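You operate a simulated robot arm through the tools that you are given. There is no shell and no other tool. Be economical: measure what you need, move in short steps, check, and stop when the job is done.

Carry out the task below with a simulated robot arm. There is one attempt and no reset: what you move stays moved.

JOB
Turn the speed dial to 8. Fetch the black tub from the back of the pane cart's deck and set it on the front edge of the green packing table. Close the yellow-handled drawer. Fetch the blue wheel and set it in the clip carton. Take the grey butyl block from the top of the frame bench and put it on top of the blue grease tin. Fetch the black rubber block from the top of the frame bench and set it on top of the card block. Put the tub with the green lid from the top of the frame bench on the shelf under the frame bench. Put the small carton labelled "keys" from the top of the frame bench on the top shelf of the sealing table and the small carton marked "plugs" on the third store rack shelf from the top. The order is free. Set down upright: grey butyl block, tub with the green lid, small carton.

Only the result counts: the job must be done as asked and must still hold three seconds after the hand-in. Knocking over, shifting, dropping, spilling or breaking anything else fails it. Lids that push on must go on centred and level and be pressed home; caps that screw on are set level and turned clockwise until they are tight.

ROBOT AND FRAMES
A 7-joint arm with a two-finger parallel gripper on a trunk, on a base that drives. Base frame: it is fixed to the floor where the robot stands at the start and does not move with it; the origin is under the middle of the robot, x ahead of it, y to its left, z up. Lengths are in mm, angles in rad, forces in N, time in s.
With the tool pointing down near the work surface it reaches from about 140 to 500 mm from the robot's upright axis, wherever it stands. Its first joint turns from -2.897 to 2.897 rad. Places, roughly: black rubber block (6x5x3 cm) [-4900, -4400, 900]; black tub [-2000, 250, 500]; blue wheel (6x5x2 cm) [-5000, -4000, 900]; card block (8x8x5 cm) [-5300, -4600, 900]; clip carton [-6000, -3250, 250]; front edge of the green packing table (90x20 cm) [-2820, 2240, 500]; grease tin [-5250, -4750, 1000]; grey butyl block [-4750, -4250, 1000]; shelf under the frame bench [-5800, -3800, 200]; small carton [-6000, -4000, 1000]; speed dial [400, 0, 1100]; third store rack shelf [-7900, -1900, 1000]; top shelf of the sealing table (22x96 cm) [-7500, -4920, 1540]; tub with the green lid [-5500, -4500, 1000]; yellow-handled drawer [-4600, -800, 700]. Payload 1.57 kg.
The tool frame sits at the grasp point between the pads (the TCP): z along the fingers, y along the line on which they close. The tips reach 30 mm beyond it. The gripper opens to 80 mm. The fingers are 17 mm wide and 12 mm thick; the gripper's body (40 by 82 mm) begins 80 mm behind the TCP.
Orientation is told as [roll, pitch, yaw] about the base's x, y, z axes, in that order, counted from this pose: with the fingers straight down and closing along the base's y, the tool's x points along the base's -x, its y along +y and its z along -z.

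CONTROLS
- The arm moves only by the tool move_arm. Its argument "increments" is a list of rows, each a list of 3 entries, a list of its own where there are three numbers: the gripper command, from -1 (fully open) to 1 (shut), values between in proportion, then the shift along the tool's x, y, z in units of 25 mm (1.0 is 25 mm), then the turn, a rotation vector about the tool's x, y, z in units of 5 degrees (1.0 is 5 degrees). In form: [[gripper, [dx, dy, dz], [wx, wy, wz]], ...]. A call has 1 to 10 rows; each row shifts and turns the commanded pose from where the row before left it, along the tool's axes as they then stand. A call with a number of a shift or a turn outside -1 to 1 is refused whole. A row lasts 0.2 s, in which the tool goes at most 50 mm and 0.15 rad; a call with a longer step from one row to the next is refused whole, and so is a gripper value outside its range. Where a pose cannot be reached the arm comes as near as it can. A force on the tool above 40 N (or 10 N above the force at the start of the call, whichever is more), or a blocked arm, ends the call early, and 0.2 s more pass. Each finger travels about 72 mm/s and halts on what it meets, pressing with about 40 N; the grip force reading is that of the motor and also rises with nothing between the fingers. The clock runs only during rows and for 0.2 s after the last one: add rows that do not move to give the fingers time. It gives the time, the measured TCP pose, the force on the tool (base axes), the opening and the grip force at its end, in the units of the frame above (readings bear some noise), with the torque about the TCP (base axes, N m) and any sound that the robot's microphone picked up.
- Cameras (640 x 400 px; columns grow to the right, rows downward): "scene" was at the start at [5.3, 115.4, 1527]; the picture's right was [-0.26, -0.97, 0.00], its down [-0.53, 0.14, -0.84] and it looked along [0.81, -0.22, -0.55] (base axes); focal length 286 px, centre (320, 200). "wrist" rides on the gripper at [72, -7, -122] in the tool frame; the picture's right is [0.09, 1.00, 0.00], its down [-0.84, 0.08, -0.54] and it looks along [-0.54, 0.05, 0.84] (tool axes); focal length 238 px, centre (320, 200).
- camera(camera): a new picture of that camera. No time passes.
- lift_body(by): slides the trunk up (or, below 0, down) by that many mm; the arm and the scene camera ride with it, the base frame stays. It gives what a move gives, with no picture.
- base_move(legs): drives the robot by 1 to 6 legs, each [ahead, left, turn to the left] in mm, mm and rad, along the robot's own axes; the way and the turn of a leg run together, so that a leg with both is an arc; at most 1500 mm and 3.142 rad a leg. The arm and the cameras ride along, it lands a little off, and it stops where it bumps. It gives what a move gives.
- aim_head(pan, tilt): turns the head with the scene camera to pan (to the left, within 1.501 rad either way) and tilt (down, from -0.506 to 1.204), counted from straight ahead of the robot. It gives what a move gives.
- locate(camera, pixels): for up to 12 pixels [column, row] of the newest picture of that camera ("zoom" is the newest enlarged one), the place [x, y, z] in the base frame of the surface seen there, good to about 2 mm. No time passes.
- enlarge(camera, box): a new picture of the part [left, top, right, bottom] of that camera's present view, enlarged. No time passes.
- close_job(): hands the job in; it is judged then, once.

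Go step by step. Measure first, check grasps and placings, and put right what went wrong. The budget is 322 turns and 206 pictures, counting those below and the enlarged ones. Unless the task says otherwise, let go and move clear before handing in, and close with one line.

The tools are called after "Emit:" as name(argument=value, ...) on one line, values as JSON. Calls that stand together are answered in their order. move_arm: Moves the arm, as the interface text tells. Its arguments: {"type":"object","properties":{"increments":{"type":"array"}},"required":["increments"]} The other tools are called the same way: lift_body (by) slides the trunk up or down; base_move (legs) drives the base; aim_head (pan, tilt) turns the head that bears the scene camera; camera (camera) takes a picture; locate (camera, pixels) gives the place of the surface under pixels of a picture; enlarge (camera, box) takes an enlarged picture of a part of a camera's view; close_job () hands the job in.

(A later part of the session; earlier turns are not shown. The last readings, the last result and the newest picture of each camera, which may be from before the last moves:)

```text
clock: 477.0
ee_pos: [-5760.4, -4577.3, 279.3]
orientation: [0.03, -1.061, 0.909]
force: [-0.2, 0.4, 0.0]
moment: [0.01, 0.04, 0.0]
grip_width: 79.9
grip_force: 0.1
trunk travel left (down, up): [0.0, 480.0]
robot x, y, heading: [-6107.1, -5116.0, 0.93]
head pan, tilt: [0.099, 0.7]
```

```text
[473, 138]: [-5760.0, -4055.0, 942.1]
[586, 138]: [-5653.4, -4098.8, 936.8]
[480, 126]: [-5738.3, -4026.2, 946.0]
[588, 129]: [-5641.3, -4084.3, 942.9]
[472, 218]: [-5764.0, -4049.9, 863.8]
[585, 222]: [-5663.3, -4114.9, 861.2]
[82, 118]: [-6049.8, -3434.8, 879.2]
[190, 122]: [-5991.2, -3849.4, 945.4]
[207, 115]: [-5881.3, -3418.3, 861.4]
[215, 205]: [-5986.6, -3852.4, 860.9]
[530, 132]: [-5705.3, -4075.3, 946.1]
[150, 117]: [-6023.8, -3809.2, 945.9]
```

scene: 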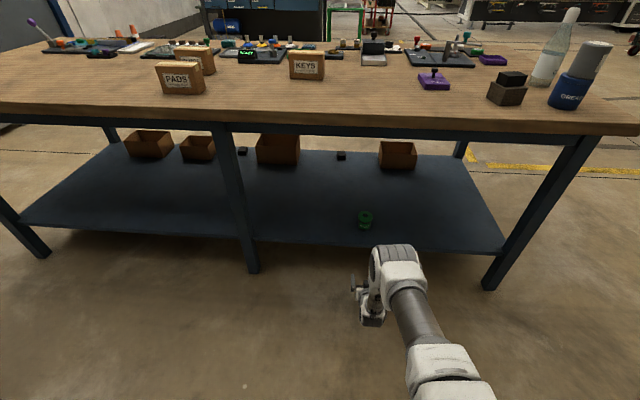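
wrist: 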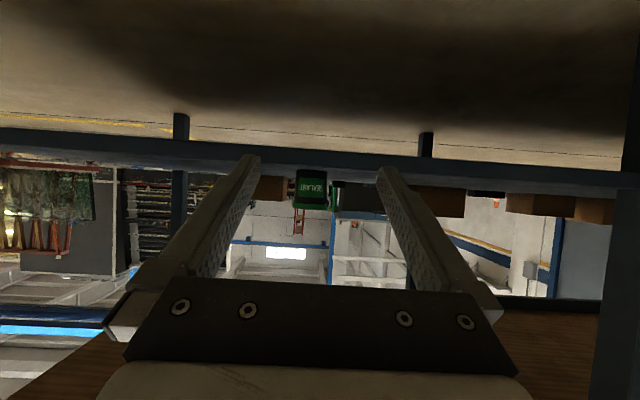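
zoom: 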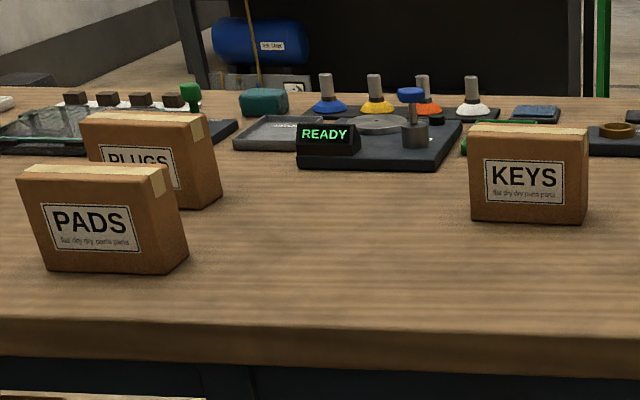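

Carton KEYS is about 115 wide, 45 deep, 86 high; it's 300 mm in from the back edge. I'll bring the arm back to vertical, and turn the fingers 90° for gripping across its depth.

Emit:
move_arm(increments=[[-1, [-0.962, 0, -0.54], [0, 0, 0]], [-1, [-0.962, 0, -0.54], [0, 0, 0]], [-1, [-0.962, 0, -0.54], [0, 0, 0]], [-1, [-0.962, 0, -0.54], [0, 0, 0]], [-1, [0.549, 0, -0.977], [0, 0, 0]], [-1, [0.549, 0, -0.977], [0, 0, 0]], [-1, [0.549, 0, -0.977], [0, 0, 0]], [-1, [0.549, 0, -0.977], [0, 0, 0]], [-1, [0.549, 0, -0.977], [0, 0, 0]], [-1, [0.549, 0, -0.977], [0, 0, 0]]])

Emit:
move_arm(increments=[[-1, [0, 0, 0], [0, 1, 0]], [-1, [0, 0, 0], [0, 1, 0]], [-1, [0, 0, 0], [0, 1, 0]], [-1, [0, 0, 0], [0, 1, 0]], [-1, [0, 0, 0], [0, 1, 0]], [-1, [0, 0, 0], [0, 1, 0]], [-1, [0, 0, 0], [0, 1, 0]], [-1, [0, 0, 0], [0, 1, 0]], [-1, [0, 0, 0], [0, 1, 0]], [-1, [0, 0, 0], [0, 1, 0]]])

Emit:
move_arm(increments=[[-1, [0, 0, 0], [0, 1, 0]], [-1, [0, 0, 0], [0, 1, 0]], [-1, [0, 0, -1], [0, 0, 0]], [-1, [0, 0, -1], [0, 0, 0]], [-1, [0, 0, -1], [0, 0, 0]], [-1, [0, 0, -1], [0, 0, 0]], [-1, [0, 0, -1], [0, 0, 0]], [-1, [0, 0, -1], [0, 0, 0]], [-1, [0, 0, -1], [0, 0, 0]], [-1, [0, 0, -1], [0, 0, 0]]])

Emit:
move_arm(increments=[[-1, [0, 0, -1], [0, 0, 0]], [-1, [0, 0, -1], [0, 0, 0]], [-1, [0, 0, -1], [0, 0, 0]], [-1, [0, 0, -1], [0, 0, 0]], [-1, [0, 0, -1], [0, 0, 0]], [-1, [0, 0, -1], [0, 0, 0]], [-1, [0, 0, -1], [0, 0, 0]], [-1, [0, 0, -1], [0, 0, 0]], [-1, [0, 0, -1], [0, 0, 0]], [-1, [0, 0, -1], [0, 0, 0]]])

Emit:
lift_body(by=350)

```text
clock: 479.2
ee_pos: [-5857.4, -4713.3, 387.8]
orientation: [0.029, -1.059, 0.911]
force: [-0.8, -0.7, -0.8]
moment: [-0.01, -0.02, 0.0]
grip_width: 80.0
grip_force: 0.1
trunk travel left (down, up): [0.0, 480.0]
robot x, y, heading: [-6110.3, -5115.0, 0.93]
head pan, tilt: [0.099, 0.7]
```

```text
clock: 481.4
ee_pos: [-5859.2, -4713.0, 389.2]
orientation: [0.015, -0.187, 0.933]
force: [0.1, 0.8, 0.6]
moment: [-0.01, 0.01, 0.01]
grip_width: 80.0
grip_force: 0.1
trunk travel left (down, up): [0.0, 480.0]
robot x, y, heading: [-6106.5, -5116.5, 0.936]
head pan, tilt: [0.099, 0.7]
```

```text
clock: 483.6
ee_pos: [-5857.1, -4716.0, 590.4]
orientation: [0.015, -0.012, 0.935]
force: [-0.3, -0.3, 0.6]
moment: [-0.01, -0.05, 0.0]
grip_width: 80.0
grip_force: 0.0
trunk travel left (down, up): [0.0, 480.0]
robot x, y, heading: [-6110.1, -5116.1, 0.937]
head pan, tilt: [0.099, 0.7]
```

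```text
clock: 485.8
ee_pos: [-5855.6, -4723.0, 839.4]
orientation: [0.014, -0.011, 0.933]
force: [0.1, 0.7, -0.7]
moment: [-0.01, -0.01, -0.01]
grip_width: 80.1
grip_force: 0.1
trunk travel left (down, up): [0.0, 480.0]
robot x, y, heading: [-6107.7, -5117.0, 0.929]
head pan, tilt: [0.099, 0.7]
```

```text
clock: 489.2
ee_pos: [-5854.6, -4720.0, 1188.9]
orientation: [0.014, -0.012, 0.933]
force: [-0.2, 0.5, 0.1]
moment: [-0.01, 0.0, -0.05]
grip_width: 80.1
grip_force: 0.0
trunk travel left (down, up): [-350.0, 130.0]
robot x, y, heading: [-6105.0, -5114.6, 0.936]
head pan, tilt: [0.099, 0.7]
```

Rotate fingers by 90°, slide left 252 and ahead 430.

Emit:
move_arm(increments=[[-1, [0, 0, 0], [0, 0, -1]], [-1, [0, 0, 0], [0, 0, -1]], [-1, [0, 0, 0], [0, 0, -1]], [-1, [0, 0, 0], [0, 0, -1]], [-1, [0, 0, 0], [0, 0, -1]], [-1, [0, 0, 0], [0, 0, -1]], [-1, [0, 0, 0], [0, 0, -1]], [-1, [0, 0, 0], [0, 0, -1]], [-1, [0, 0, 0], [0, 0, -1]]])

Emit:
move_arm(increments=[[-1, [0, 0, 0], [0, 0, -1]], [-1, [0, 0, 0], [0, 0, -1]], [-1, [0, 0, 0], [0, 0, -1]], [-1, [0, 0, 0], [0, 0, -1]], [-1, [0, 0, 0], [0, 0, -1]], [-1, [0, 0, 0], [0, 0, -1]], [-1, [0, 0, 0], [0, 0, -1]], [-1, [0, 0, 0], [0, 0, -1]], [-1, [0, 0, 0], [0, 0, -1]]])

Emit:
base_move(legs=[[0, 252, 0.01], [430, 0, 0]])

Emit:
camera(camera="scene")

Emit:
camera(camera="wrist")

```text
clock: 491.2
ee_pos: [-5855.2, -4722.2, 1187.5]
orientation: [0.003, -0.019, 1.721]
force: [-0.3, 0.7, 0.7]
moment: [0.03, -0.01, 0.01]
grip_width: 80.1
grip_force: 0.1
trunk travel left (down, up): [-350.0, 130.0]
robot x, y, heading: [-6107.5, -5116.6, 0.931]
head pan, tilt: [0.099, 0.7]
```

```text
clock: 493.2
ee_pos: [-5856.2, -4723.0, 1189.5]
orientation: [-0.014, -0.014, 2.506]
force: [-0.2, 0.4, -0.5]
moment: [-0.03, -0.02, -0.04]
grip_width: 80.0
grip_force: 0.0
trunk travel left (down, up): [-350.0, 130.0]
robot x, y, heading: [-6105.5, -5116.5, 0.932]
head pan, tilt: [0.099, 0.7]
```

```text
clock: 498.6
ee_pos: [-5814.4, -4215.2, 1188.5]
orientation: [-0.011, -0.014, 2.532]
force: [0.2, -0.4, 0.6]
moment: [0.0, 0.04, -0.03]
grip_width: 80.1
grip_force: 0.0
trunk travel left (down, up): [-350.0, 130.0]
robot x, y, heading: [-6058.2, -4615.3, 0.953]
head pan, tilt: [0.099, 0.7]
```

```text
92 pictures are left
```

scene: 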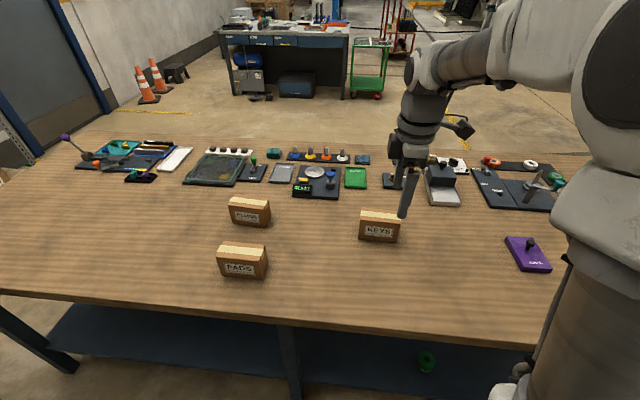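

```text
91 pictures are left
```

wrist: 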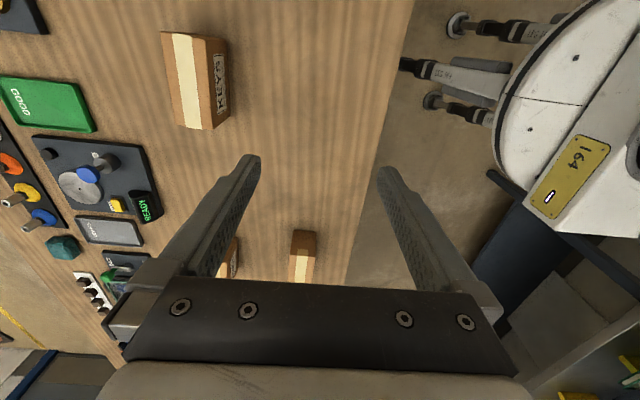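

Measure KEYS' top and orientation from the wrist view.

Emit:
locate(camera="wrist", pixels=[[162, 34], [211, 40], [177, 127], [222, 127], [190, 80], [187, 35], [205, 125], [225, 80]])

Emit:
enlarge(camera="scene", box=[340, 190, 420, 250])

```text
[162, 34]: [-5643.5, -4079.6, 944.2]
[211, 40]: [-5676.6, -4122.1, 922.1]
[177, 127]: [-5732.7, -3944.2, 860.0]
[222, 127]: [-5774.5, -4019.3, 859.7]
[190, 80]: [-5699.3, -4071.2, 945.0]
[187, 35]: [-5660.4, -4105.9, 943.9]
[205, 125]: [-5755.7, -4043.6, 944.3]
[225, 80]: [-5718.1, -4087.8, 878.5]
```

```text
6.67 times, centred on (380, 220) of scene
```

zoom: 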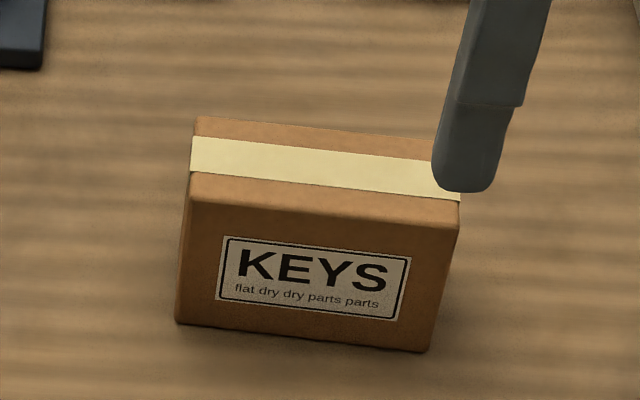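

Emit:
locate(camera="zoom", pixels=[[197, 119], [190, 195], [457, 225], [320, 205], [330, 130], [200, 155], [330, 168], [430, 350], [180, 320]])

```text
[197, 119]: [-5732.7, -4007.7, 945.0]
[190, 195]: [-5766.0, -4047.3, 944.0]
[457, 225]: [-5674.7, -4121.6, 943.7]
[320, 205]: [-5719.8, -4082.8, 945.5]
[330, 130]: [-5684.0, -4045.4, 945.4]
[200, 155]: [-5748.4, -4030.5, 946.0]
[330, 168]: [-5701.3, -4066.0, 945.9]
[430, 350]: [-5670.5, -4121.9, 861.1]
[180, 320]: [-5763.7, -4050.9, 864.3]
```

KEYS centre (-5704,-4064), depth 51 mm at 50°. Extend 187 mm over it and rotate 5°.

Emit:
move_arm(increments=[[-1, [0.02, -0.935, 0], [0, 0, 0]], [-1, [0.02, -0.935, 0], [0, 0, 0]], [-1, [0.02, -0.935, 0], [0, 0, 0]], [-1, [0.02, -0.935, 0], [0, 0, 0]], [-1, [0.02, -0.935, 0], [0, 0, 0]], [-1, [0.02, -0.935, 0], [0, 0, 0]], [-1, [0.02, -0.935, 0], [0, 0, 0]], [-1, [0.02, -0.935, 0], [0, 0, 0]], [-1, [0, 0, 0], [0, 0, 0.96]], [-1, [0, 0, 0], [0, 0, 0]]])

Emit:
camera(camera="wrist")

```text
clock: 500.8
ee_pos: [-5703.2, -4063.1, 1191.2]
orientation: [-0.013, -0.015, 2.446]
force: [0.4, -0.2, 0.5]
moment: [-0.01, -0.01, 0.02]
grip_width: 80.0
grip_force: 0.1
trunk travel left (down, up): [-350.0, 130.0]
robot x, y, heading: [-6053.9, -4616.6, 0.957]
head pan, tilt: [0.099, 0.7]
```

```text
89 pictures are left
```

wrist: 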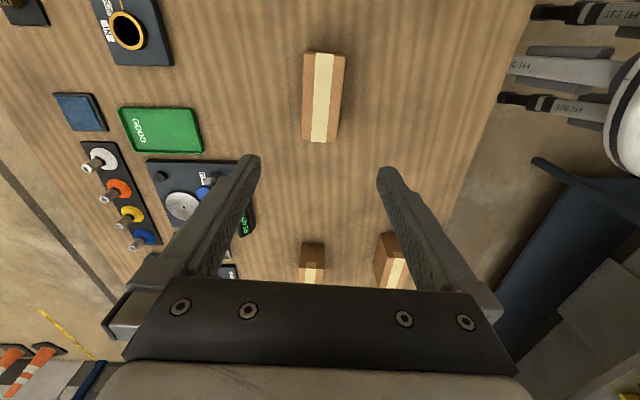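

Aligned over KEYS. Lower 235 by the trunk and check.

Emit:
lift_body(by=-225)

Emit:
camera(camera="wrist")

```text
clock: 503.2
ee_pos: [-5703.5, -4064.1, 967.3]
orientation: [-0.013, -0.015, 2.446]
force: [-0.9, 0.2, 0.0]
moment: [0.02, 0.02, 0.01]
grip_width: 80.0
grip_force: 0.1
trunk travel left (down, up): [-125.0, 355.0]
robot x, y, heading: [-6057.9, -4613.0, 0.954]
head pan, tilt: [0.099, 0.7]
```

```text
88 pictures are left
```

wrist: 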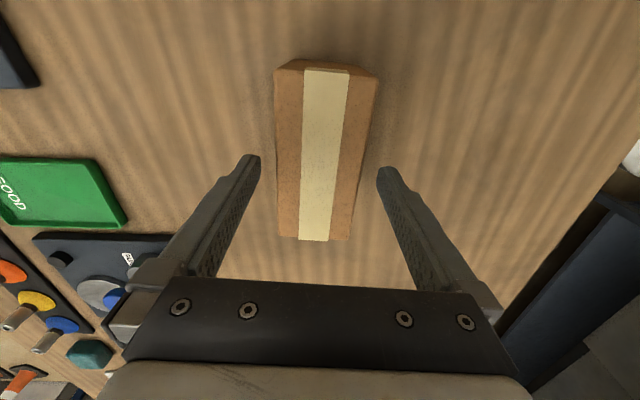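

The carton is between the fingers. Descend 52 mm and close.

Emit:
move_arm(increments=[[-1, [0, 0, 0.7], [0, 0, 0]], [-1, [0, 0, 0.7], [0, 0, 0]], [-1, [0, 0, 0.65], [0, 0, 0]], [-1, [0, 0, 0], [0, 0, 0]], [0.2, [0, 0, 0], [0, 0, 0]], [0.5, [0, 0, 0], [0, 0, 0]], [0.5, [0, 0, 0], [0, 0, 0]]])

Emit:
camera(camera="wrist")

```text
clock: 504.8
ee_pos: [-5702.3, -4062.1, 915.2]
orientation: [-0.014, -0.015, 2.447]
force: [-0.8, 1.1, -0.1]
moment: [-0.02, -0.03, 0.02]
grip_width: 57.6
grip_force: 39.7
trunk travel left (down, up): [-125.0, 355.0]
robot x, y, heading: [-6056.5, -4613.1, 0.957]
head pan, tilt: [0.099, 0.7]
```

```text
87 pictures are left
```

wrist: 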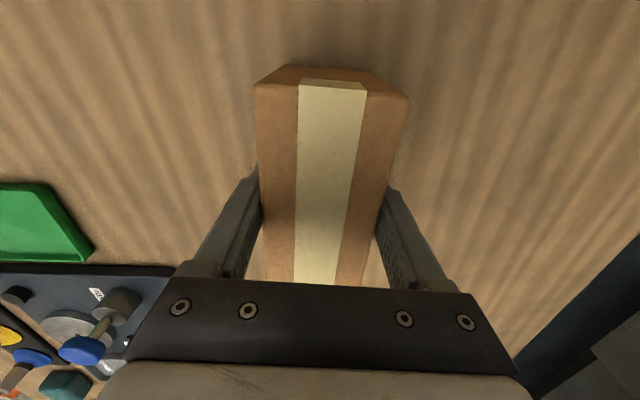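

Gripped (57.6 mm). I'll lift it, bring it near the bench's back edge, turn it 90°, and set it down there to regrasp it with a tilted tool (needed for high and deep shelves).

Emit:
move_arm(increments=[[0.5, [0, 0, -0.5], [0, 0, 0]], [0.5, [0, 0, -1], [0, 0, 0]], [0.5, [0, 0, -1], [0, 0, 0]], [0.5, [0, 0, -1], [0, 0, 0]], [0.5, [0, 0.8, 0], [0, 0, 0]], [0.5, [0, 0.9, 0], [0, 0, 0]], [0.5, [0, 0.9, 0], [0, 0, 0]], [0.5, [0, 0.9, 0], [0, 0, 0]], [0.5, [0, 0.9, 0], [0, 0, 0]], [0.5, [0, 0.9, 0], [0, 0, 0]]])

Emit:
move_arm(increments=[[0.5, [0, 0.9, 0], [0, 0, 0]], [0.5, [0, 0.9, 0], [0, 0, 0]], [0.5, [0, 0.9, 0], [0, 0, 0]], [0.5, [0, 0, 0], [0, 0, 1]], [0.5, [0, 0, 0], [0, 0, 1]], [0.5, [0, 0, 0], [0, 0, 1]], [0.5, [0, 0, 0], [0, 0, 1]], [0.5, [0, 0, 0], [0, 0, 1]], [0.5, [0, 0, 0], [0, 0, 1]], [0.5, [0, 0, 0], [0, 0, 1]]])

Emit:
move_arm(increments=[[0.5, [0, 0, 0], [0, 0, 1]], [0.5, [0, 0, 0], [0, 0, 1]], [0.5, [0, 0, 0], [0, 0, 1]], [0.5, [0, 0, 0], [0, 0, 1]], [0.5, [0, 0, 0], [0, 0, 1]], [0.5, [0, 0, 0], [0, 0, 1]], [0.5, [0, 0, 0], [0, 0, 1]], [0.5, [0, 0, 0], [0, 0, 1]], [0.5, [0, 0, 0], [0, 0, 1]], [0.5, [0, 0, 0], [0, 0, 1]]])

Emit:
camera(camera="scene")

Emit:
camera(camera="wrist")

```text
clock: 507.0
ee_pos: [-5787.0, -4166.6, 1002.8]
orientation: [-0.01, -0.016, 2.445]
force: [0.6, 0.5, -2.0]
moment: [-0.03, 0.02, -0.03]
grip_width: 57.8
grip_force: 40.3
trunk travel left (down, up): [-125.0, 355.0]
robot x, y, heading: [-6059.8, -4616.6, 0.952]
head pan, tilt: [0.099, 0.7]
```

```text
clock: 509.2
ee_pos: [-5830.2, -4217.1, 999.3]
orientation: [0.0, -0.019, 1.834]
force: [-0.6, 0.4, -1.9]
moment: [0.01, -0.01, 0.0]
grip_width: 57.5
grip_force: 40.5
trunk travel left (down, up): [-125.0, 355.0]
robot x, y, heading: [-6060.9, -4614.5, 0.954]
head pan, tilt: [0.099, 0.7]
```

```text
clock: 511.4
ee_pos: [-5829.9, -4219.0, 999.9]
orientation: [0.015, -0.013, 0.962]
force: [-0.5, 0.4, -3.3]
moment: [0.0, 0.0, -0.01]
grip_width: 57.8
grip_force: 39.8
trunk travel left (down, up): [-125.0, 355.0]
robot x, y, heading: [-6058.5, -4617.7, 0.952]
head pan, tilt: [0.099, 0.7]
```

```text
86 pictures are left
```

scene: 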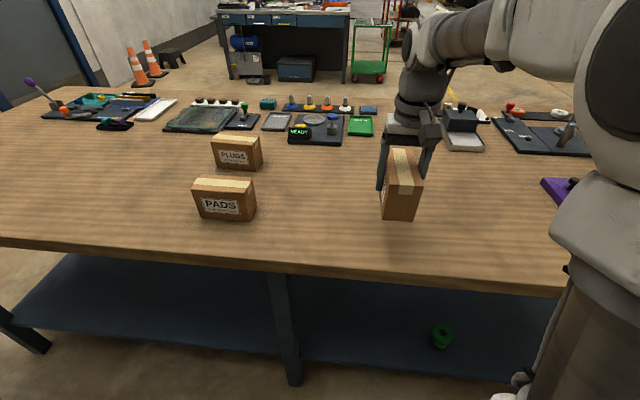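

```text
85 pictures are left
```

wrist: 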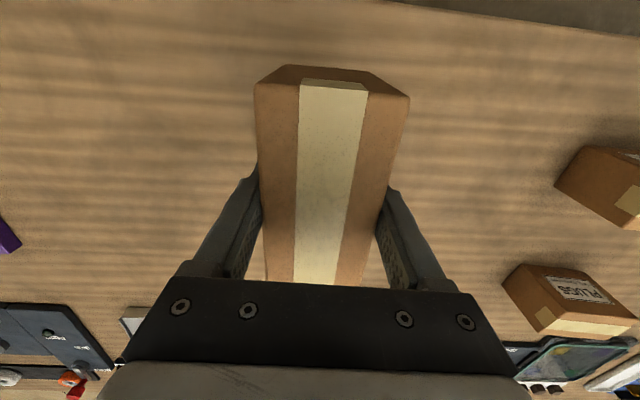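

Lower the carton to the bench here (85 mm).

Emit:
move_arm(increments=[[0.5, [0, 0, 1], [0, 0, 0]], [0.5, [0, 0, 1], [0, 0, 0]], [0.5, [0, 0, 1], [0, 0, 0]], [0.5, [0, 0, 0.25], [0, 0, 0]], [0.5, [0, 0, 0.1], [0, 0, 0]], [0.5, [0, 0, 0.04], [0, 0, 0]], [0.5, [0, 0, 0], [0, 0, 0]]])

```text
clock: 513.0
ee_pos: [-5831.1, -4215.9, 915.6]
orientation: [0.015, -0.011, 0.961]
force: [0.5, 0.5, -1.9]
moment: [0.01, -0.02, 0.01]
grip_width: 57.8
grip_force: 39.2
trunk travel left (down, up): [-125.0, 355.0]
robot x, y, heading: [-6055.5, -4612.4, 0.963]
head pan, tilt: [0.099, 0.7]
```

Not yet loaded; lower a touch more, release, rise.

Emit:
move_arm(increments=[[0.5, [0, 0, 0.06], [0, 0, 0]], [0.5, [0, 0, 0], [0, 0, 0]], [-0.4, [0, 0, 0], [0, 0, 0]], [-1, [0, 0, 0], [0, 0, 0]], [-1, [0, 0, 0], [0, 0, 0]], [-1, [0, 0, -1], [0, 0, 0]], [-1, [0, 0, -1], [0, 0, 0]], [-1, [0, 0, -1], [0, 0, 0]], [-1, [0, 0, -1], [0, 0, 0]], [-1, [0, 0, -1], [0, 0, 0]]])

Emit:
camera(camera="wrist")

Emit:
locate(camera="wrist", pixels=[[320, 120], [320, 100], [320, 150]])

```text
clock: 515.2
ee_pos: [-5830.3, -4216.4, 1039.2]
orientation: [0.015, -0.013, 0.963]
force: [-0.1, 0.6, -0.2]
moment: [-0.03, -0.02, 0.02]
grip_width: 80.0
grip_force: 0.0
trunk travel left (down, up): [-125.0, 355.0]
robot x, y, heading: [-6058.8, -4613.8, 0.951]
head pan, tilt: [0.099, 0.7]
```

```text
84 pictures are left
```

wrist: 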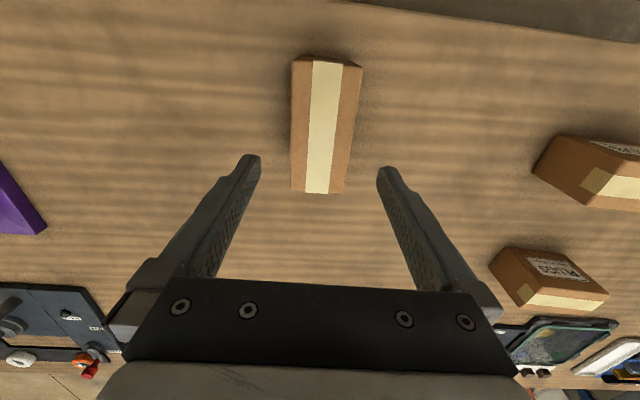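

```text
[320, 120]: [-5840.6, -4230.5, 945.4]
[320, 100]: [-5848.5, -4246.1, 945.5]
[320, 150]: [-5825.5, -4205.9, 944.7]
```

KEYS stands at the edge, in line with the tool. Back off 260 and tilt the tool by 60° as for the tub.

Emit:
base_move(legs=[[-260, 0, 0]])

Emit:
move_arm(increments=[[-1, [0, 0, 0], [0, -1, 0]], [-1, [0, 0, 0], [0, -1, 0]], [-1, [0, 0, 0], [0, -1, 0]], [-1, [0, 0, 0], [0, -1, 0]], [-1, [0, 0, 0], [0, -1, 0]], [-1, [0, 0, 0], [0, -1, 0]], [-1, [0, 0, 0], [0, -1, 0]], [-1, [0, 0, 0], [0, -1, 0]], [-1, [0, 0, 0], [0, -1, 0]], [-1, [0, 0, 0], [0, -1, 0]]])

Emit:
move_arm(increments=[[-1, [0, 0, 0], [0, -1, 0]], [-1, [0, 0, 0], [0, -1, 0]], [-1, [-0.5, 0, 0.87], [0, 0, 0]], [-1, [-0.5, 0, 0.87], [0, 0, 0]], [-1, [-0.5, 0, 0.87], [0, 0, 0]], [-1, [-0.5, 0, 0.87], [0, 0, 0]], [-1, [0, 0, 0], [0, 0, 0]]])

Emit:
camera(camera="scene")

Emit:
camera(camera="wrist")

```text
clock: 517.5
ee_pos: [-5974.1, -4426.4, 1038.5]
orientation: [0.014, -0.013, 0.954]
force: [-0.5, 0.0, 0.3]
moment: [0.0, 0.04, 0.03]
grip_width: 79.9
grip_force: 0.0
trunk travel left (down, up): [-125.0, 355.0]
robot x, y, heading: [-6204.5, -4822.1, 0.952]
head pan, tilt: [0.099, 0.7]
```

```text
clock: 519.7
ee_pos: [-5974.3, -4426.1, 1038.5]
orientation: [0.023, -0.884, 0.936]
force: [-0.3, 0.0, 1.4]
moment: [-0.01, 0.0, -0.01]
grip_width: 79.9
grip_force: 0.1
trunk travel left (down, up): [-125.0, 355.0]
robot x, y, heading: [-6203.0, -4821.6, 0.947]
head pan, tilt: [0.099, 0.7]
```

```text
clock: 521.3
ee_pos: [-5916.9, -4343.8, 1039.0]
orientation: [0.027, -1.059, 0.931]
force: [-0.7, 0.9, 0.8]
moment: [-0.02, -0.05, -0.06]
grip_width: 80.0
grip_force: 0.1
trunk travel left (down, up): [-125.0, 355.0]
robot x, y, heading: [-6204.6, -4820.6, 0.953]
head pan, tilt: [0.099, 0.7]
```

```text
83 pictures are left
```

scene: 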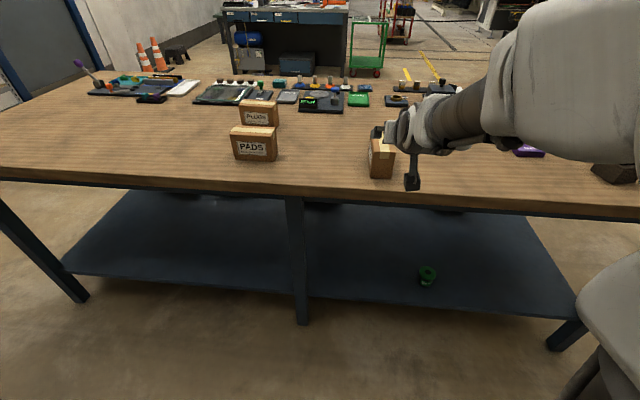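

```text
82 pictures are left
```

wrist: 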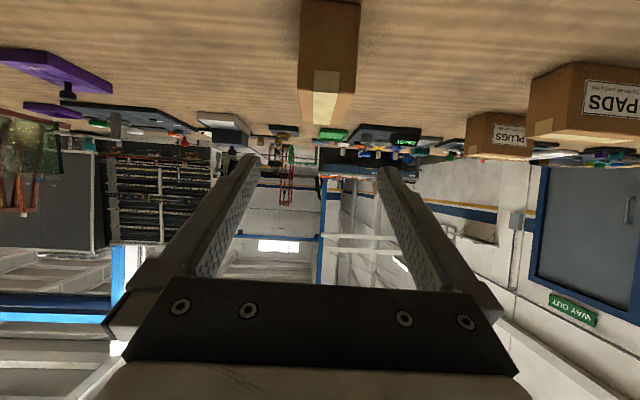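

Lower to grasp height (trunk −125, arm −22), correct 4 mm left.

Emit:
lift_body(by=-125)

Emit:
move_arm(increments=[[-1, [0.77, 0.16, 0.43], [0, 0, 0]], [-1, [0, 0, 0], [0, 0, 0]]])

Emit:
camera(camera="wrist")

Emit:
locate(camera="wrist", pixels=[[318, 160], [300, 160], [340, 160], [318, 175]])

```text
clock: 522.8
ee_pos: [-5915.7, -4344.0, 913.3]
orientation: [0.028, -1.06, 0.93]
force: [0.3, 0.3, -0.3]
moment: [0.04, -0.03, 0.0]
grip_width: 79.9
grip_force: 0.1
trunk travel left (down, up): [0.0, 480.0]
robot x, y, heading: [-6203.8, -4822.1, 0.948]
head pan, tilt: [0.099, 0.7]
```

```text
clock: 523.4
ee_pos: [-5918.1, -4342.4, 891.2]
orientation: [0.028, -1.059, 0.93]
force: [0.9, 0.3, 0.1]
moment: [0.01, 0.0, -0.03]
grip_width: 80.1
grip_force: 0.1
trunk travel left (down, up): [0.0, 480.0]
robot x, y, heading: [-6204.7, -4819.2, 0.953]
head pan, tilt: [0.099, 0.7]
```

```text
81 pictures are left
```

wrist: 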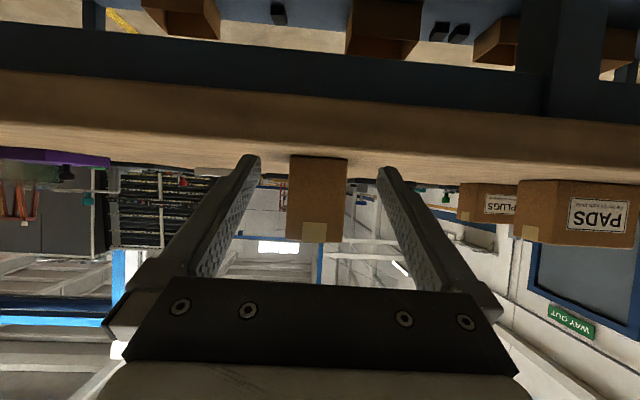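

```text
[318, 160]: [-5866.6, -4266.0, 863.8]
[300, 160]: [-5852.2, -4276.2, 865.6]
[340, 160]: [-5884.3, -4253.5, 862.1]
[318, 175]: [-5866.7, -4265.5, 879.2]
```

The carton's near face is centred between the fingers. Drive ahead 132 and close.

Emit:
base_move(legs=[[132, 0, 0]])

Emit:
move_arm(increments=[[-0.7, [0, 0, 0], [0, 0, 0]], [0, [0, 0, 0], [0, 0, 0]], [0.5, [0, 0, 0], [0, 0, 0]], [0.5, [0, 0, 0], [0, 0, 0]]])

Emit:
camera(camera="wrist")

```text
clock: 524.9
ee_pos: [-5840.0, -4235.3, 890.8]
orientation: [0.027, -1.06, 0.93]
force: [-0.3, -0.2, 0.0]
moment: [0.03, -0.04, 0.02]
grip_width: 79.9
grip_force: 0.1
trunk travel left (down, up): [0.0, 480.0]
robot x, y, heading: [-6129.0, -4716.6, 0.947]
head pan, tilt: [0.099, 0.7]
```

```text
clock: 525.9
ee_pos: [-5840.2, -4234.0, 891.4]
orientation: [0.027, -1.059, 0.931]
force: [0.3, 1.0, 1.2]
moment: [0.01, -0.12, 0.09]
grip_width: 57.9
grip_force: 39.8
trunk travel left (down, up): [0.0, 480.0]
robot x, y, heading: [-6122.8, -4711.8, 0.947]
head pan, tilt: [0.099, 0.7]
```

```text
80 pictures are left
```

wrist: 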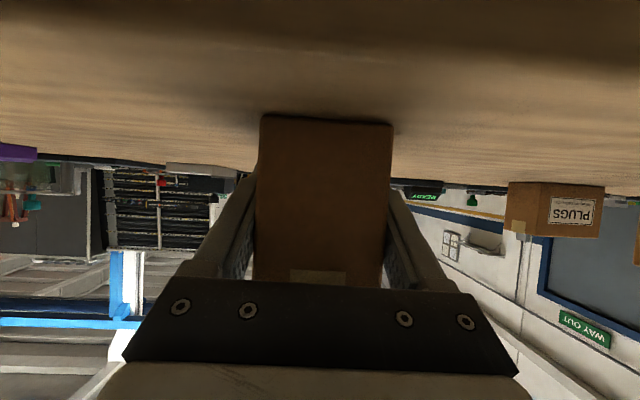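

KEYS held. Lift, back away, and turn to face the sealing table.

Emit:
lift_body(by=200)

Emit:
base_move(legs=[[-250, 0, 0], [0, 0, -3.14]])

Emit:
aim_head(pan=-0.7, tilt=0.15)

Emit:
lift_body(by=200)

Emit:
camera(camera="scene")

```text
clock: 528.1
ee_pos: [-5840.3, -4234.0, 1090.7]
orientation: [0.029, -1.061, 0.93]
force: [0.0, 0.7, -2.4]
moment: [0.0, 0.01, -0.03]
grip_width: 57.7
grip_force: 39.9
trunk travel left (down, up): [-200.0, 280.0]
robot x, y, heading: [-6128.7, -4713.9, 0.945]
head pan, tilt: [0.099, 0.7]
```

```text
clock: 540.3
ee_pos: [-6554.1, -5391.8, 1090.5]
orientation: [0.029, -1.058, -2.206]
force: [0.0, 0.3, -3.1]
moment: [0.07, -0.06, 0.01]
grip_width: 57.7
grip_force: 40.3
trunk travel left (down, up): [-200.0, 280.0]
robot x, y, heading: [-6273.7, -4910.0, -2.187]
head pan, tilt: [0.099, 0.7]
```

```text
clock: 541.4
ee_pos: [-6553.4, -5391.4, 1089.9]
orientation: [0.026, -1.06, -2.207]
force: [-0.3, 0.2, -2.3]
moment: [0.0, -0.02, -0.03]
grip_width: 57.6
grip_force: 39.8
trunk travel left (down, up): [-200.0, 280.0]
robot x, y, heading: [-6269.5, -4909.8, -2.19]
head pan, tilt: [-0.7, 0.15]
```

```text
clock: 543.6
ee_pos: [-6554.1, -5391.4, 1290.2]
orientation: [0.028, -1.06, -2.208]
force: [-0.3, 0.5, -2.7]
moment: [0.06, -0.05, 0.02]
grip_width: 57.8
grip_force: 40.2
trunk travel left (down, up): [-400.0, 80.0]
robot x, y, heading: [-6272.4, -4916.2, -2.192]
head pan, tilt: [-0.7, 0.15]
```

```text
79 pictures are left
```

scene: 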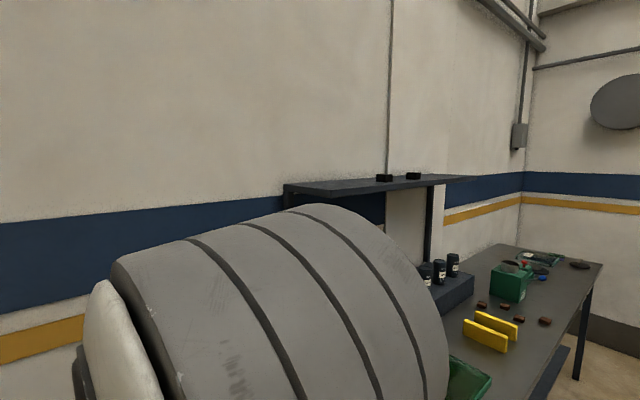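

I see the top shelf with two small dark objects. Measure it.

Emit:
locate(camera="scene", pixels=[[290, 187], [460, 178], [384, 178], [413, 176], [350, 186], [430, 183], [600, 265], [545, 390], [500, 250], [575, 375], [330, 184], [520, 300]])

```text
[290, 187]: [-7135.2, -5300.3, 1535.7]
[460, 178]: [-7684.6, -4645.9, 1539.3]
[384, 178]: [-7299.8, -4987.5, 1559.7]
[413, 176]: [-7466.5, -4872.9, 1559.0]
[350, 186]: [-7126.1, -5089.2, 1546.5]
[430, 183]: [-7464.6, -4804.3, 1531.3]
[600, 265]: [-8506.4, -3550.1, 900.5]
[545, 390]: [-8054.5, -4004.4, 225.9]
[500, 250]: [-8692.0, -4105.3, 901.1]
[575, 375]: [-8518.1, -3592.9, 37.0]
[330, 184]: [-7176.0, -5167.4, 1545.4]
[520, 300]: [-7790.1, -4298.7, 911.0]
```

Shelf surface about 1545, front edge at bench-coordinate p≈2228, table front p≈1816. I'll back off from the table line, raise the trunk fully, slide right to a free spot left of the small boxes.

Emit:
base_move(legs=[[-160, 0, 0], [0, -700, 0]])

Emit:
lift_body(by=80)

Emit:
move_arm(increments=[[0.5, [-0.962, 0, -0.54], [0, 0, 0]], [0.5, [-0.962, 0, -0.54], [0, 0, 0]], [0.5, [-0.962, 0, -0.54], [0, 0, 0]], [0.5, [-0.962, 0, -0.54], [0, 0, 0]], [0.5, [-0.962, 0, -0.54], [0, 0, 0]], [0.5, [-0.962, 0, -0.54], [0, 0, 0]], [0.5, [-0.962, 0, -0.54], [0, 0, 0]], [0.5, [-0.962, 0, -0.54], [0, 0, 0]], [0.5, [-0.962, 0, -0.54], [0, 0, 0]]])

Emit:
aim_head(pan=0, tilt=0.1)

Emit:
camera(camera="scene")

```text
clock: 550.5
ee_pos: [-7037.0, -4853.4, 1291.2]
orientation: [0.026, -1.059, -2.21]
force: [0.6, 0.6, -1.7]
moment: [0.07, -0.04, 0.01]
grip_width: 57.9
grip_force: 40.1
trunk travel left (down, up): [-400.0, 80.0]
robot x, y, heading: [-6748.5, -4371.1, -2.19]
head pan, tilt: [-0.7, 0.15]
```

```text
clock: 551.7
ee_pos: [-7035.9, -4854.4, 1371.0]
orientation: [0.027, -1.06, -2.211]
force: [1.2, 0.2, -1.8]
moment: [0.05, -0.04, -0.04]
grip_width: 57.7
grip_force: 39.8
trunk travel left (down, up): [-480.0, 0.0]
robot x, y, heading: [-6751.5, -4376.6, -2.19]
head pan, tilt: [-0.7, 0.15]
```

```text
clock: 553.7
ee_pos: [-7040.1, -4852.5, 1618.2]
orientation: [0.028, -1.058, -2.21]
force: [-0.4, -0.4, -2.5]
moment: [0.03, -0.01, 0.01]
grip_width: 57.6
grip_force: 39.8
trunk travel left (down, up): [-480.0, 0.0]
robot x, y, heading: [-6750.0, -4374.0, -2.19]
head pan, tilt: [-0.7, 0.15]
```

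```text
clock: 554.8
ee_pos: [-7041.2, -4851.7, 1617.7]
orientation: [0.03, -1.058, -2.212]
force: [0.1, -0.3, -2.1]
moment: [0.04, -0.04, 0.04]
grip_width: 57.8
grip_force: 40.3
trunk travel left (down, up): [-480.0, 0.0]
robot x, y, heading: [-6753.6, -4375.6, -2.194]
head pan, tilt: [0.0, 0.099]
```

```text
78 pictures are left
```

scene: 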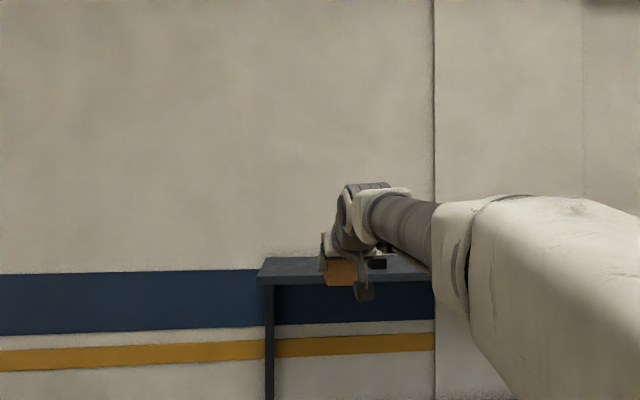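

Measure the shelf in front of the carton.

Emit:
locate(camera="scene", pixels=[[262, 278], [275, 262], [300, 278], [300, 262], [320, 265], [377, 262], [377, 268], [310, 258], [415, 262]])

Emit:
enlarge(camera="scene", box=[250, 220, 440, 310])

Emit:
camera(camera="wrist")

```text
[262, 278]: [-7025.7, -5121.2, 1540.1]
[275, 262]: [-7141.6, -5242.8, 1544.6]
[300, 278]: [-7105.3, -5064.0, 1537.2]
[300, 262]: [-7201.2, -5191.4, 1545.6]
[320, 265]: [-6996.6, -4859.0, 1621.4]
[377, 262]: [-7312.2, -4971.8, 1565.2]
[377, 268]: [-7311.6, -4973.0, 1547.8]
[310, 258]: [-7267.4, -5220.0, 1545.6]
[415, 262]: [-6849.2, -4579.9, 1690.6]
```

```text
3.37 times, centred on (345, 265) of scene
```

zoom: 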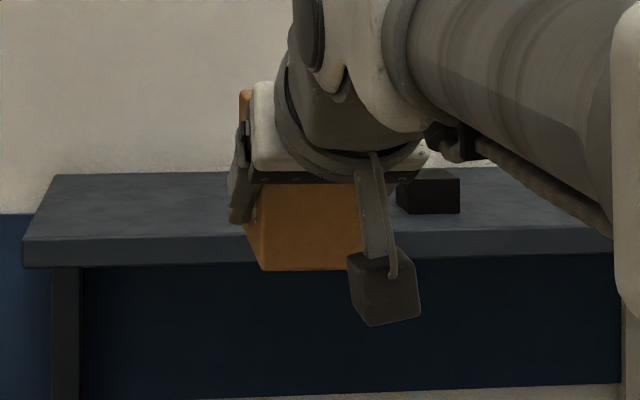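

```text
76 pictures are left
```

wrist: 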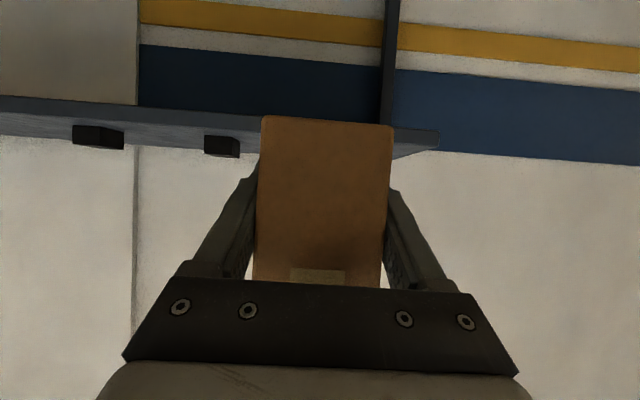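

Shelf top 1545.5, front edge p=2224. Extend the arm forward 280 mm at this height.

Emit:
move_arm(increments=[[0.5, [-0.549, 0, 0.977], [0, 0, 0]], [0.5, [-0.549, 0, 0.977], [0, 0, 0]], [0.5, [-0.549, 0, 0.977], [0, 0, 0]], [0.5, [-0.549, 0, 0.977], [0, 0, 0]], [0.5, [-0.549, 0, 0.977], [0, 0, 0]], [0.5, [-0.549, 0, 0.977], [0, 0, 0]], [0.5, [-0.549, 0, 0.977], [0, 0, 0]], [0.5, [-0.549, 0, 0.977], [0, 0, 0]], [0.5, [-0.549, 0, 0.977], [0, 0, 0]], [0.5, [-0.549, 0, 0.977], [0, 0, 0]]])

Emit:
camera(camera="scene")

Emit:
camera(camera="wrist")

```text
clock: 557.0
ee_pos: [-7180.6, -5039.0, 1593.8]
orientation: [0.028, -1.058, -2.212]
force: [-0.3, 0.5, -1.4]
moment: [0.06, -0.04, 0.03]
grip_width: 57.9
grip_force: 40.1
out of reach, approached as far as the arm can: row 8, 9, 10
trunk travel left (down, up): [-480.0, 0.0]
robot x, y, heading: [-6751.7, -4377.4, -2.191]
head pan, tilt: [0.0, 0.099]
```

```text
75 pictures are left
```

scene: 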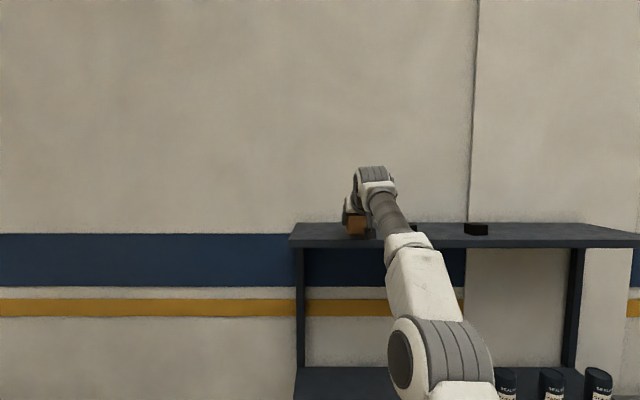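

```text
74 pictures are left
```

wrist: 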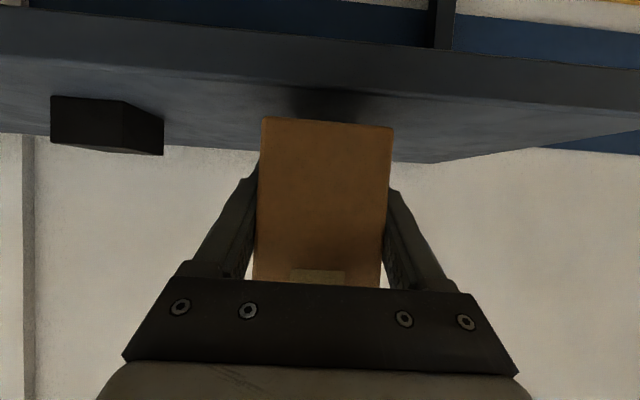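

The arm is at full stretch with the carton slightly short. I'll creep the base forward 35 mm.

Emit:
base_move(legs=[[35, 0, 0]])

Emit:
aim_head(pan=0, tilt=1.2)

Emit:
camera(camera="scene")

```text
clock: 557.9
ee_pos: [-7201.7, -5068.6, 1593.3]
orientation: [0.028, -1.059, -2.208]
force: [0.3, -0.6, -2.7]
moment: [0.04, -0.02, 0.03]
grip_width: 57.7
grip_force: 40.3
trunk travel left (down, up): [-480.0, 0.0]
robot x, y, heading: [-6772.5, -4404.5, -2.195]
head pan, tilt: [0.0, 0.099]
```

```text
clock: 559.2
ee_pos: [-7202.0, -5068.9, 1594.0]
orientation: [0.029, -1.057, -2.209]
force: [0.2, 0.1, -2.1]
moment: [0.06, -0.08, -0.01]
grip_width: 57.7
grip_force: 39.6
trunk travel left (down, up): [-480.0, 0.0]
robot x, y, heading: [-6772.0, -4407.6, -2.193]
head pan, tilt: [0.0, 1.201]
```

```text
73 pictures are left
```

scene: 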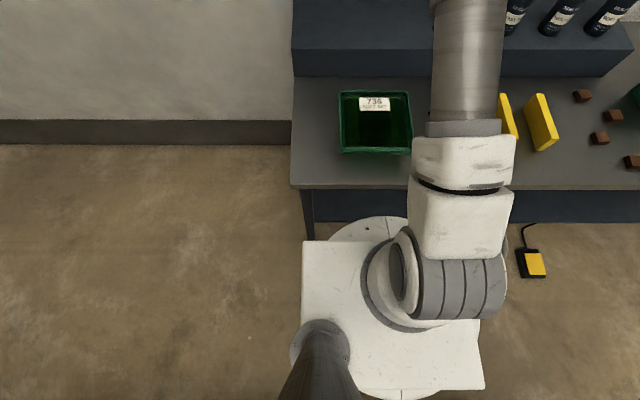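

Emit:
locate(camera="scene", pixels=[[370, 218], [385, 218], [350, 188], [308, 235], [530, 262], [518, 278]])

```text
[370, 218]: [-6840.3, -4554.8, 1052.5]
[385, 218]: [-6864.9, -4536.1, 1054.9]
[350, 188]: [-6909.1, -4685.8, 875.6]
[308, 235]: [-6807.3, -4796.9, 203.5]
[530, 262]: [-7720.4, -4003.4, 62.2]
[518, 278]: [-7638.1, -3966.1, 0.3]
```

The carton is now fully over the shelf (p≈2243–2360). Lower gently.

Emit:
move_arm(increments=[[0.5, [0.35, 0, 0.196], [0, 0, 0]], [0.5, [0.17, 0, 0.095], [0, 0, 0]], [0.5, [0.05, 0, 0.03], [0, 0, 0]], [0.5, [0, 0, 0], [0, 0, 0]]])

Emit:
camera(camera="wrist")

```text
clock: 560.2
ee_pos: [-7201.3, -5068.4, 1576.8]
orientation: [0.026, -1.059, -2.21]
force: [-0.3, -0.2, -2.2]
moment: [0.05, 0.0, 0.02]
grip_width: 58.0
grip_force: 39.6
trunk travel left (down, up): [-480.0, 0.0]
robot x, y, heading: [-6773.1, -4405.8, -2.19]
head pan, tilt: [0.0, 1.201]
```

```text
72 pictures are left
```

wrist: 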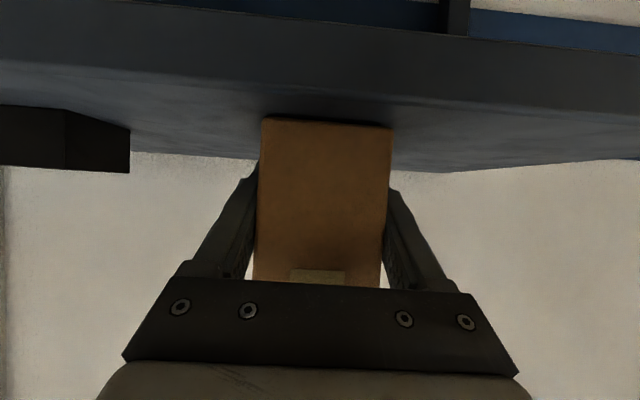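

Not loaded yet; lower in 1 mm steps.

Emit:
move_arm(increments=[[0.5, [0.05, 0, 0.028], [0, 0, 0]], [0.5, [0, 0, 0], [0, 0, 0]], [0.5, [0.04, 0, 0.022], [0, 0, 0]], [0.5, [0, 0, 0], [0, 0, 0]]])

```text
clock: 561.2
ee_pos: [-7199.9, -5069.3, 1576.2]
orientation: [0.027, -1.06, -2.21]
force: [-0.9, -2.3, 5.2]
moment: [-0.01, 0.26, 0.05]
grip_width: 57.9
grip_force: 40.1
trunk travel left (down, up): [-480.0, 0.0]
robot x, y, heading: [-6773.9, -4404.3, -2.187]
head pan, tilt: [0.0, 1.201]
```

Contact. Release and withdraw straight back.

Emit:
move_arm(increments=[[0, [0, 0, 0], [0, 0, 0]], [-1, [0, 0, 0], [0, 0, 0]], [-1, [0, 0, 0], [0, 0, 0]], [-1, [0, 0, 0], [0, 0, 0]]])

Emit:
base_move(legs=[[-300, 0, 0]])

Emit:
camera(camera="wrist")

Emit:
aim_head(pan=0, tilt=0.15)

Emit:
enlarge(camera="scene", box=[240, 150, 440, 270])

```text
clock: 562.2
ee_pos: [-7200.1, -5068.7, 1573.9]
orientation: [0.027, -1.058, -2.21]
force: [-0.1, -1.0, -0.4]
moment: [0.01, -0.02, -0.01]
grip_width: 80.0
grip_force: 0.1
trunk travel left (down, up): [-480.0, 0.0]
robot x, y, heading: [-6771.1, -4403.7, -2.19]
head pan, tilt: [0.0, 1.201]
```

```text
clock: 564.8
ee_pos: [-7026.3, -4821.0, 1574.8]
orientation: [0.028, -1.059, -2.213]
force: [0.4, -1.0, 0.3]
moment: [0.02, 0.02, -0.04]
grip_width: 79.8
grip_force: 0.0
trunk travel left (down, up): [-480.0, 0.0]
robot x, y, heading: [-6595.7, -4161.9, -2.19]
head pan, tilt: [0.0, 1.201]
```

```text
71 pictures are left
```

wrist: 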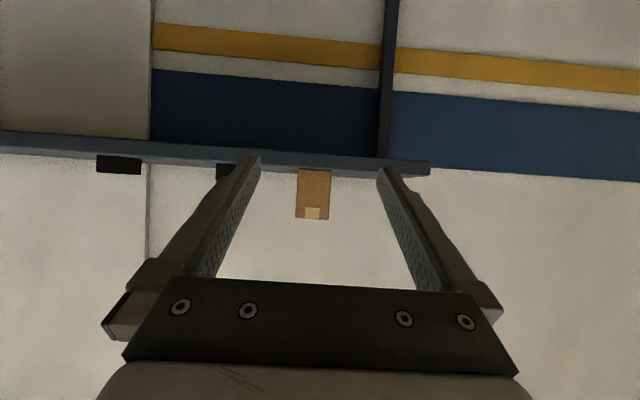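

```text
clock: 566.1
ee_pos: [-7028.1, -4822.1, 1574.3]
orientation: [0.027, -1.058, -2.214]
force: [0.6, -0.2, -1.0]
moment: [0.04, 0.01, -0.02]
grip_width: 80.2
grip_force: 0.0
trunk travel left (down, up): [-480.0, 0.0]
robot x, y, heading: [-6599.4, -4159.0, -2.194]
head pan, tilt: [0.0, 0.15]
```

```text
3.20 times, centred on (340, 210) of scene
```

zoom: 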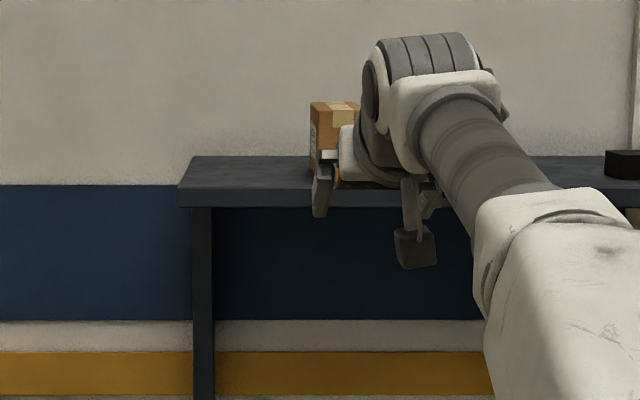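

KEYS stands upright on the top shelf. Retract the arm, return to vertical, then turn around to the bench for PLUGS.

Emit:
move_arm(increments=[[-1, [0.549, 0, -0.977], [0, 0, 0]], [-1, [0.549, 0, -0.977], [0, 0, 0]], [-1, [0.549, 0, -0.977], [0, 0, 0]], [-1, [0.549, 0, -0.977], [0, 0, 0]], [-1, [0.549, 0, -0.977], [0, 0, 0]], [-1, [0.549, 0, -0.977], [0, 0, 0]], [-1, [0.549, 0, -0.977], [0, 0, 0]], [-1, [0.549, 0, -0.977], [0, 0, 0]], [-1, [0.549, 0, -0.977], [0, 0, 0]], [-1, [0.549, 0, -0.977], [0, 0, 0]]])

Emit:
move_arm(increments=[[-1, [0, 0, 0], [0, 1, 0]], [-1, [0, 0, 0], [0, 1, 0]], [-1, [0, 0, 0], [0, 1, 0]], [-1, [0, 0, 0], [0, 1, 0]], [-1, [0, 0, 0], [0, 1, 0]], [-1, [0, 0, 0], [0, 1, 0]], [-1, [0, 0, 0], [0, 1, 0]], [-1, [0, 0, 0], [0, 1, 0]], [-1, [0, 0, 0], [0, 1, 0]], [-1, [0, 0, 0], [0, 1, 0]]])

Emit:
move_arm(increments=[[-1, [0, 0, 0], [0, 1, 0]], [-1, [0, 0, 0], [0, 1, 0]], [-1, [0, 0, 1], [0, 0, 0]], [-1, [0, 0, 1], [0, 0, 0]], [-1, [0, 0, 1], [0, 0, 0]], [-1, [0, 0, 1], [0, 0, 0]], [-1, [0, 0, 1], [0, 0, 0]], [-1, [0, 0, 1], [0, 0, 0]], [-1, [0, 0, 1], [0, 0, 0]], [-1, [0, 0, 1], [0, 0, 0]]])

Emit:
base_move(legs=[[40, 0, 0], [0, 0, -3.14], [0, -290, 0]])

Emit:
aim_head(pan=0.1, tilt=0.8)

Emit:
camera(camera="scene")

```text
clock: 568.3
ee_pos: [-6866.7, -4592.6, 1576.6]
orientation: [0.026, -1.061, -2.214]
force: [-0.2, 1.3, -0.3]
moment: [0.03, 0.01, -0.02]
grip_width: 79.8
grip_force: 0.0
trunk travel left (down, up): [-480.0, 0.0]
robot x, y, heading: [-6597.8, -4160.9, -2.194]
head pan, tilt: [0.0, 0.15]
```

```text
clock: 570.5
ee_pos: [-6865.3, -4593.9, 1574.8]
orientation: [0.014, -0.183, -2.192]
force: [0.1, -1.0, -0.1]
moment: [-0.02, -0.04, 0.03]
grip_width: 80.1
grip_force: 0.1
trunk travel left (down, up): [-480.0, 0.0]
robot x, y, heading: [-6598.5, -4157.5, -2.194]
head pan, tilt: [0.0, 0.15]
```

```text
clock: 572.7
ee_pos: [-6857.8, -4589.1, 1363.7]
orientation: [0.014, -0.009, -2.19]
force: [-0.1, -0.3, 0.6]
moment: [-0.02, -0.02, -0.01]
grip_width: 79.9
grip_force: 0.1
out of reach, approached as far as the arm can: row 2
trunk travel left (down, up): [-480.0, 0.0]
robot x, y, heading: [-6595.7, -4158.8, -2.195]
head pan, tilt: [0.0, 0.15]
```

```text
clock: 585.9
ee_pos: [-6126.1, -3924.5, 1365.3]
orientation: [0.014, -0.011, 0.965]
force: [0.1, 0.0, -0.2]
moment: [-0.01, 0.01, 0.0]
grip_width: 80.0
grip_force: 0.0
trunk travel left (down, up): [-480.0, 0.0]
robot x, y, heading: [-6385.3, -4356.8, 0.955]
head pan, tilt: [0.0, 0.15]
```

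```text
clock: 586.9
ee_pos: [-6126.1, -3925.9, 1364.6]
orientation: [0.016, -0.012, 0.966]
force: [0.5, -0.2, 0.7]
moment: [0.03, 0.01, 0.01]
grip_width: 80.0
grip_force: 0.1
trunk travel left (down, up): [-480.0, 0.0]
robot x, y, heading: [-6383.2, -4354.1, 0.955]
head pan, tilt: [0.099, 0.799]
```

```text
69 pictures are left
```

scene: 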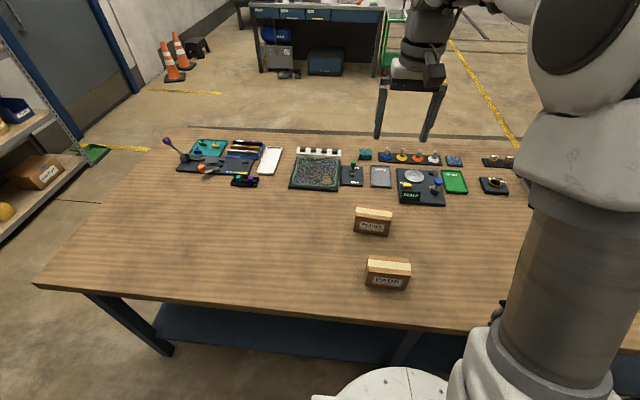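

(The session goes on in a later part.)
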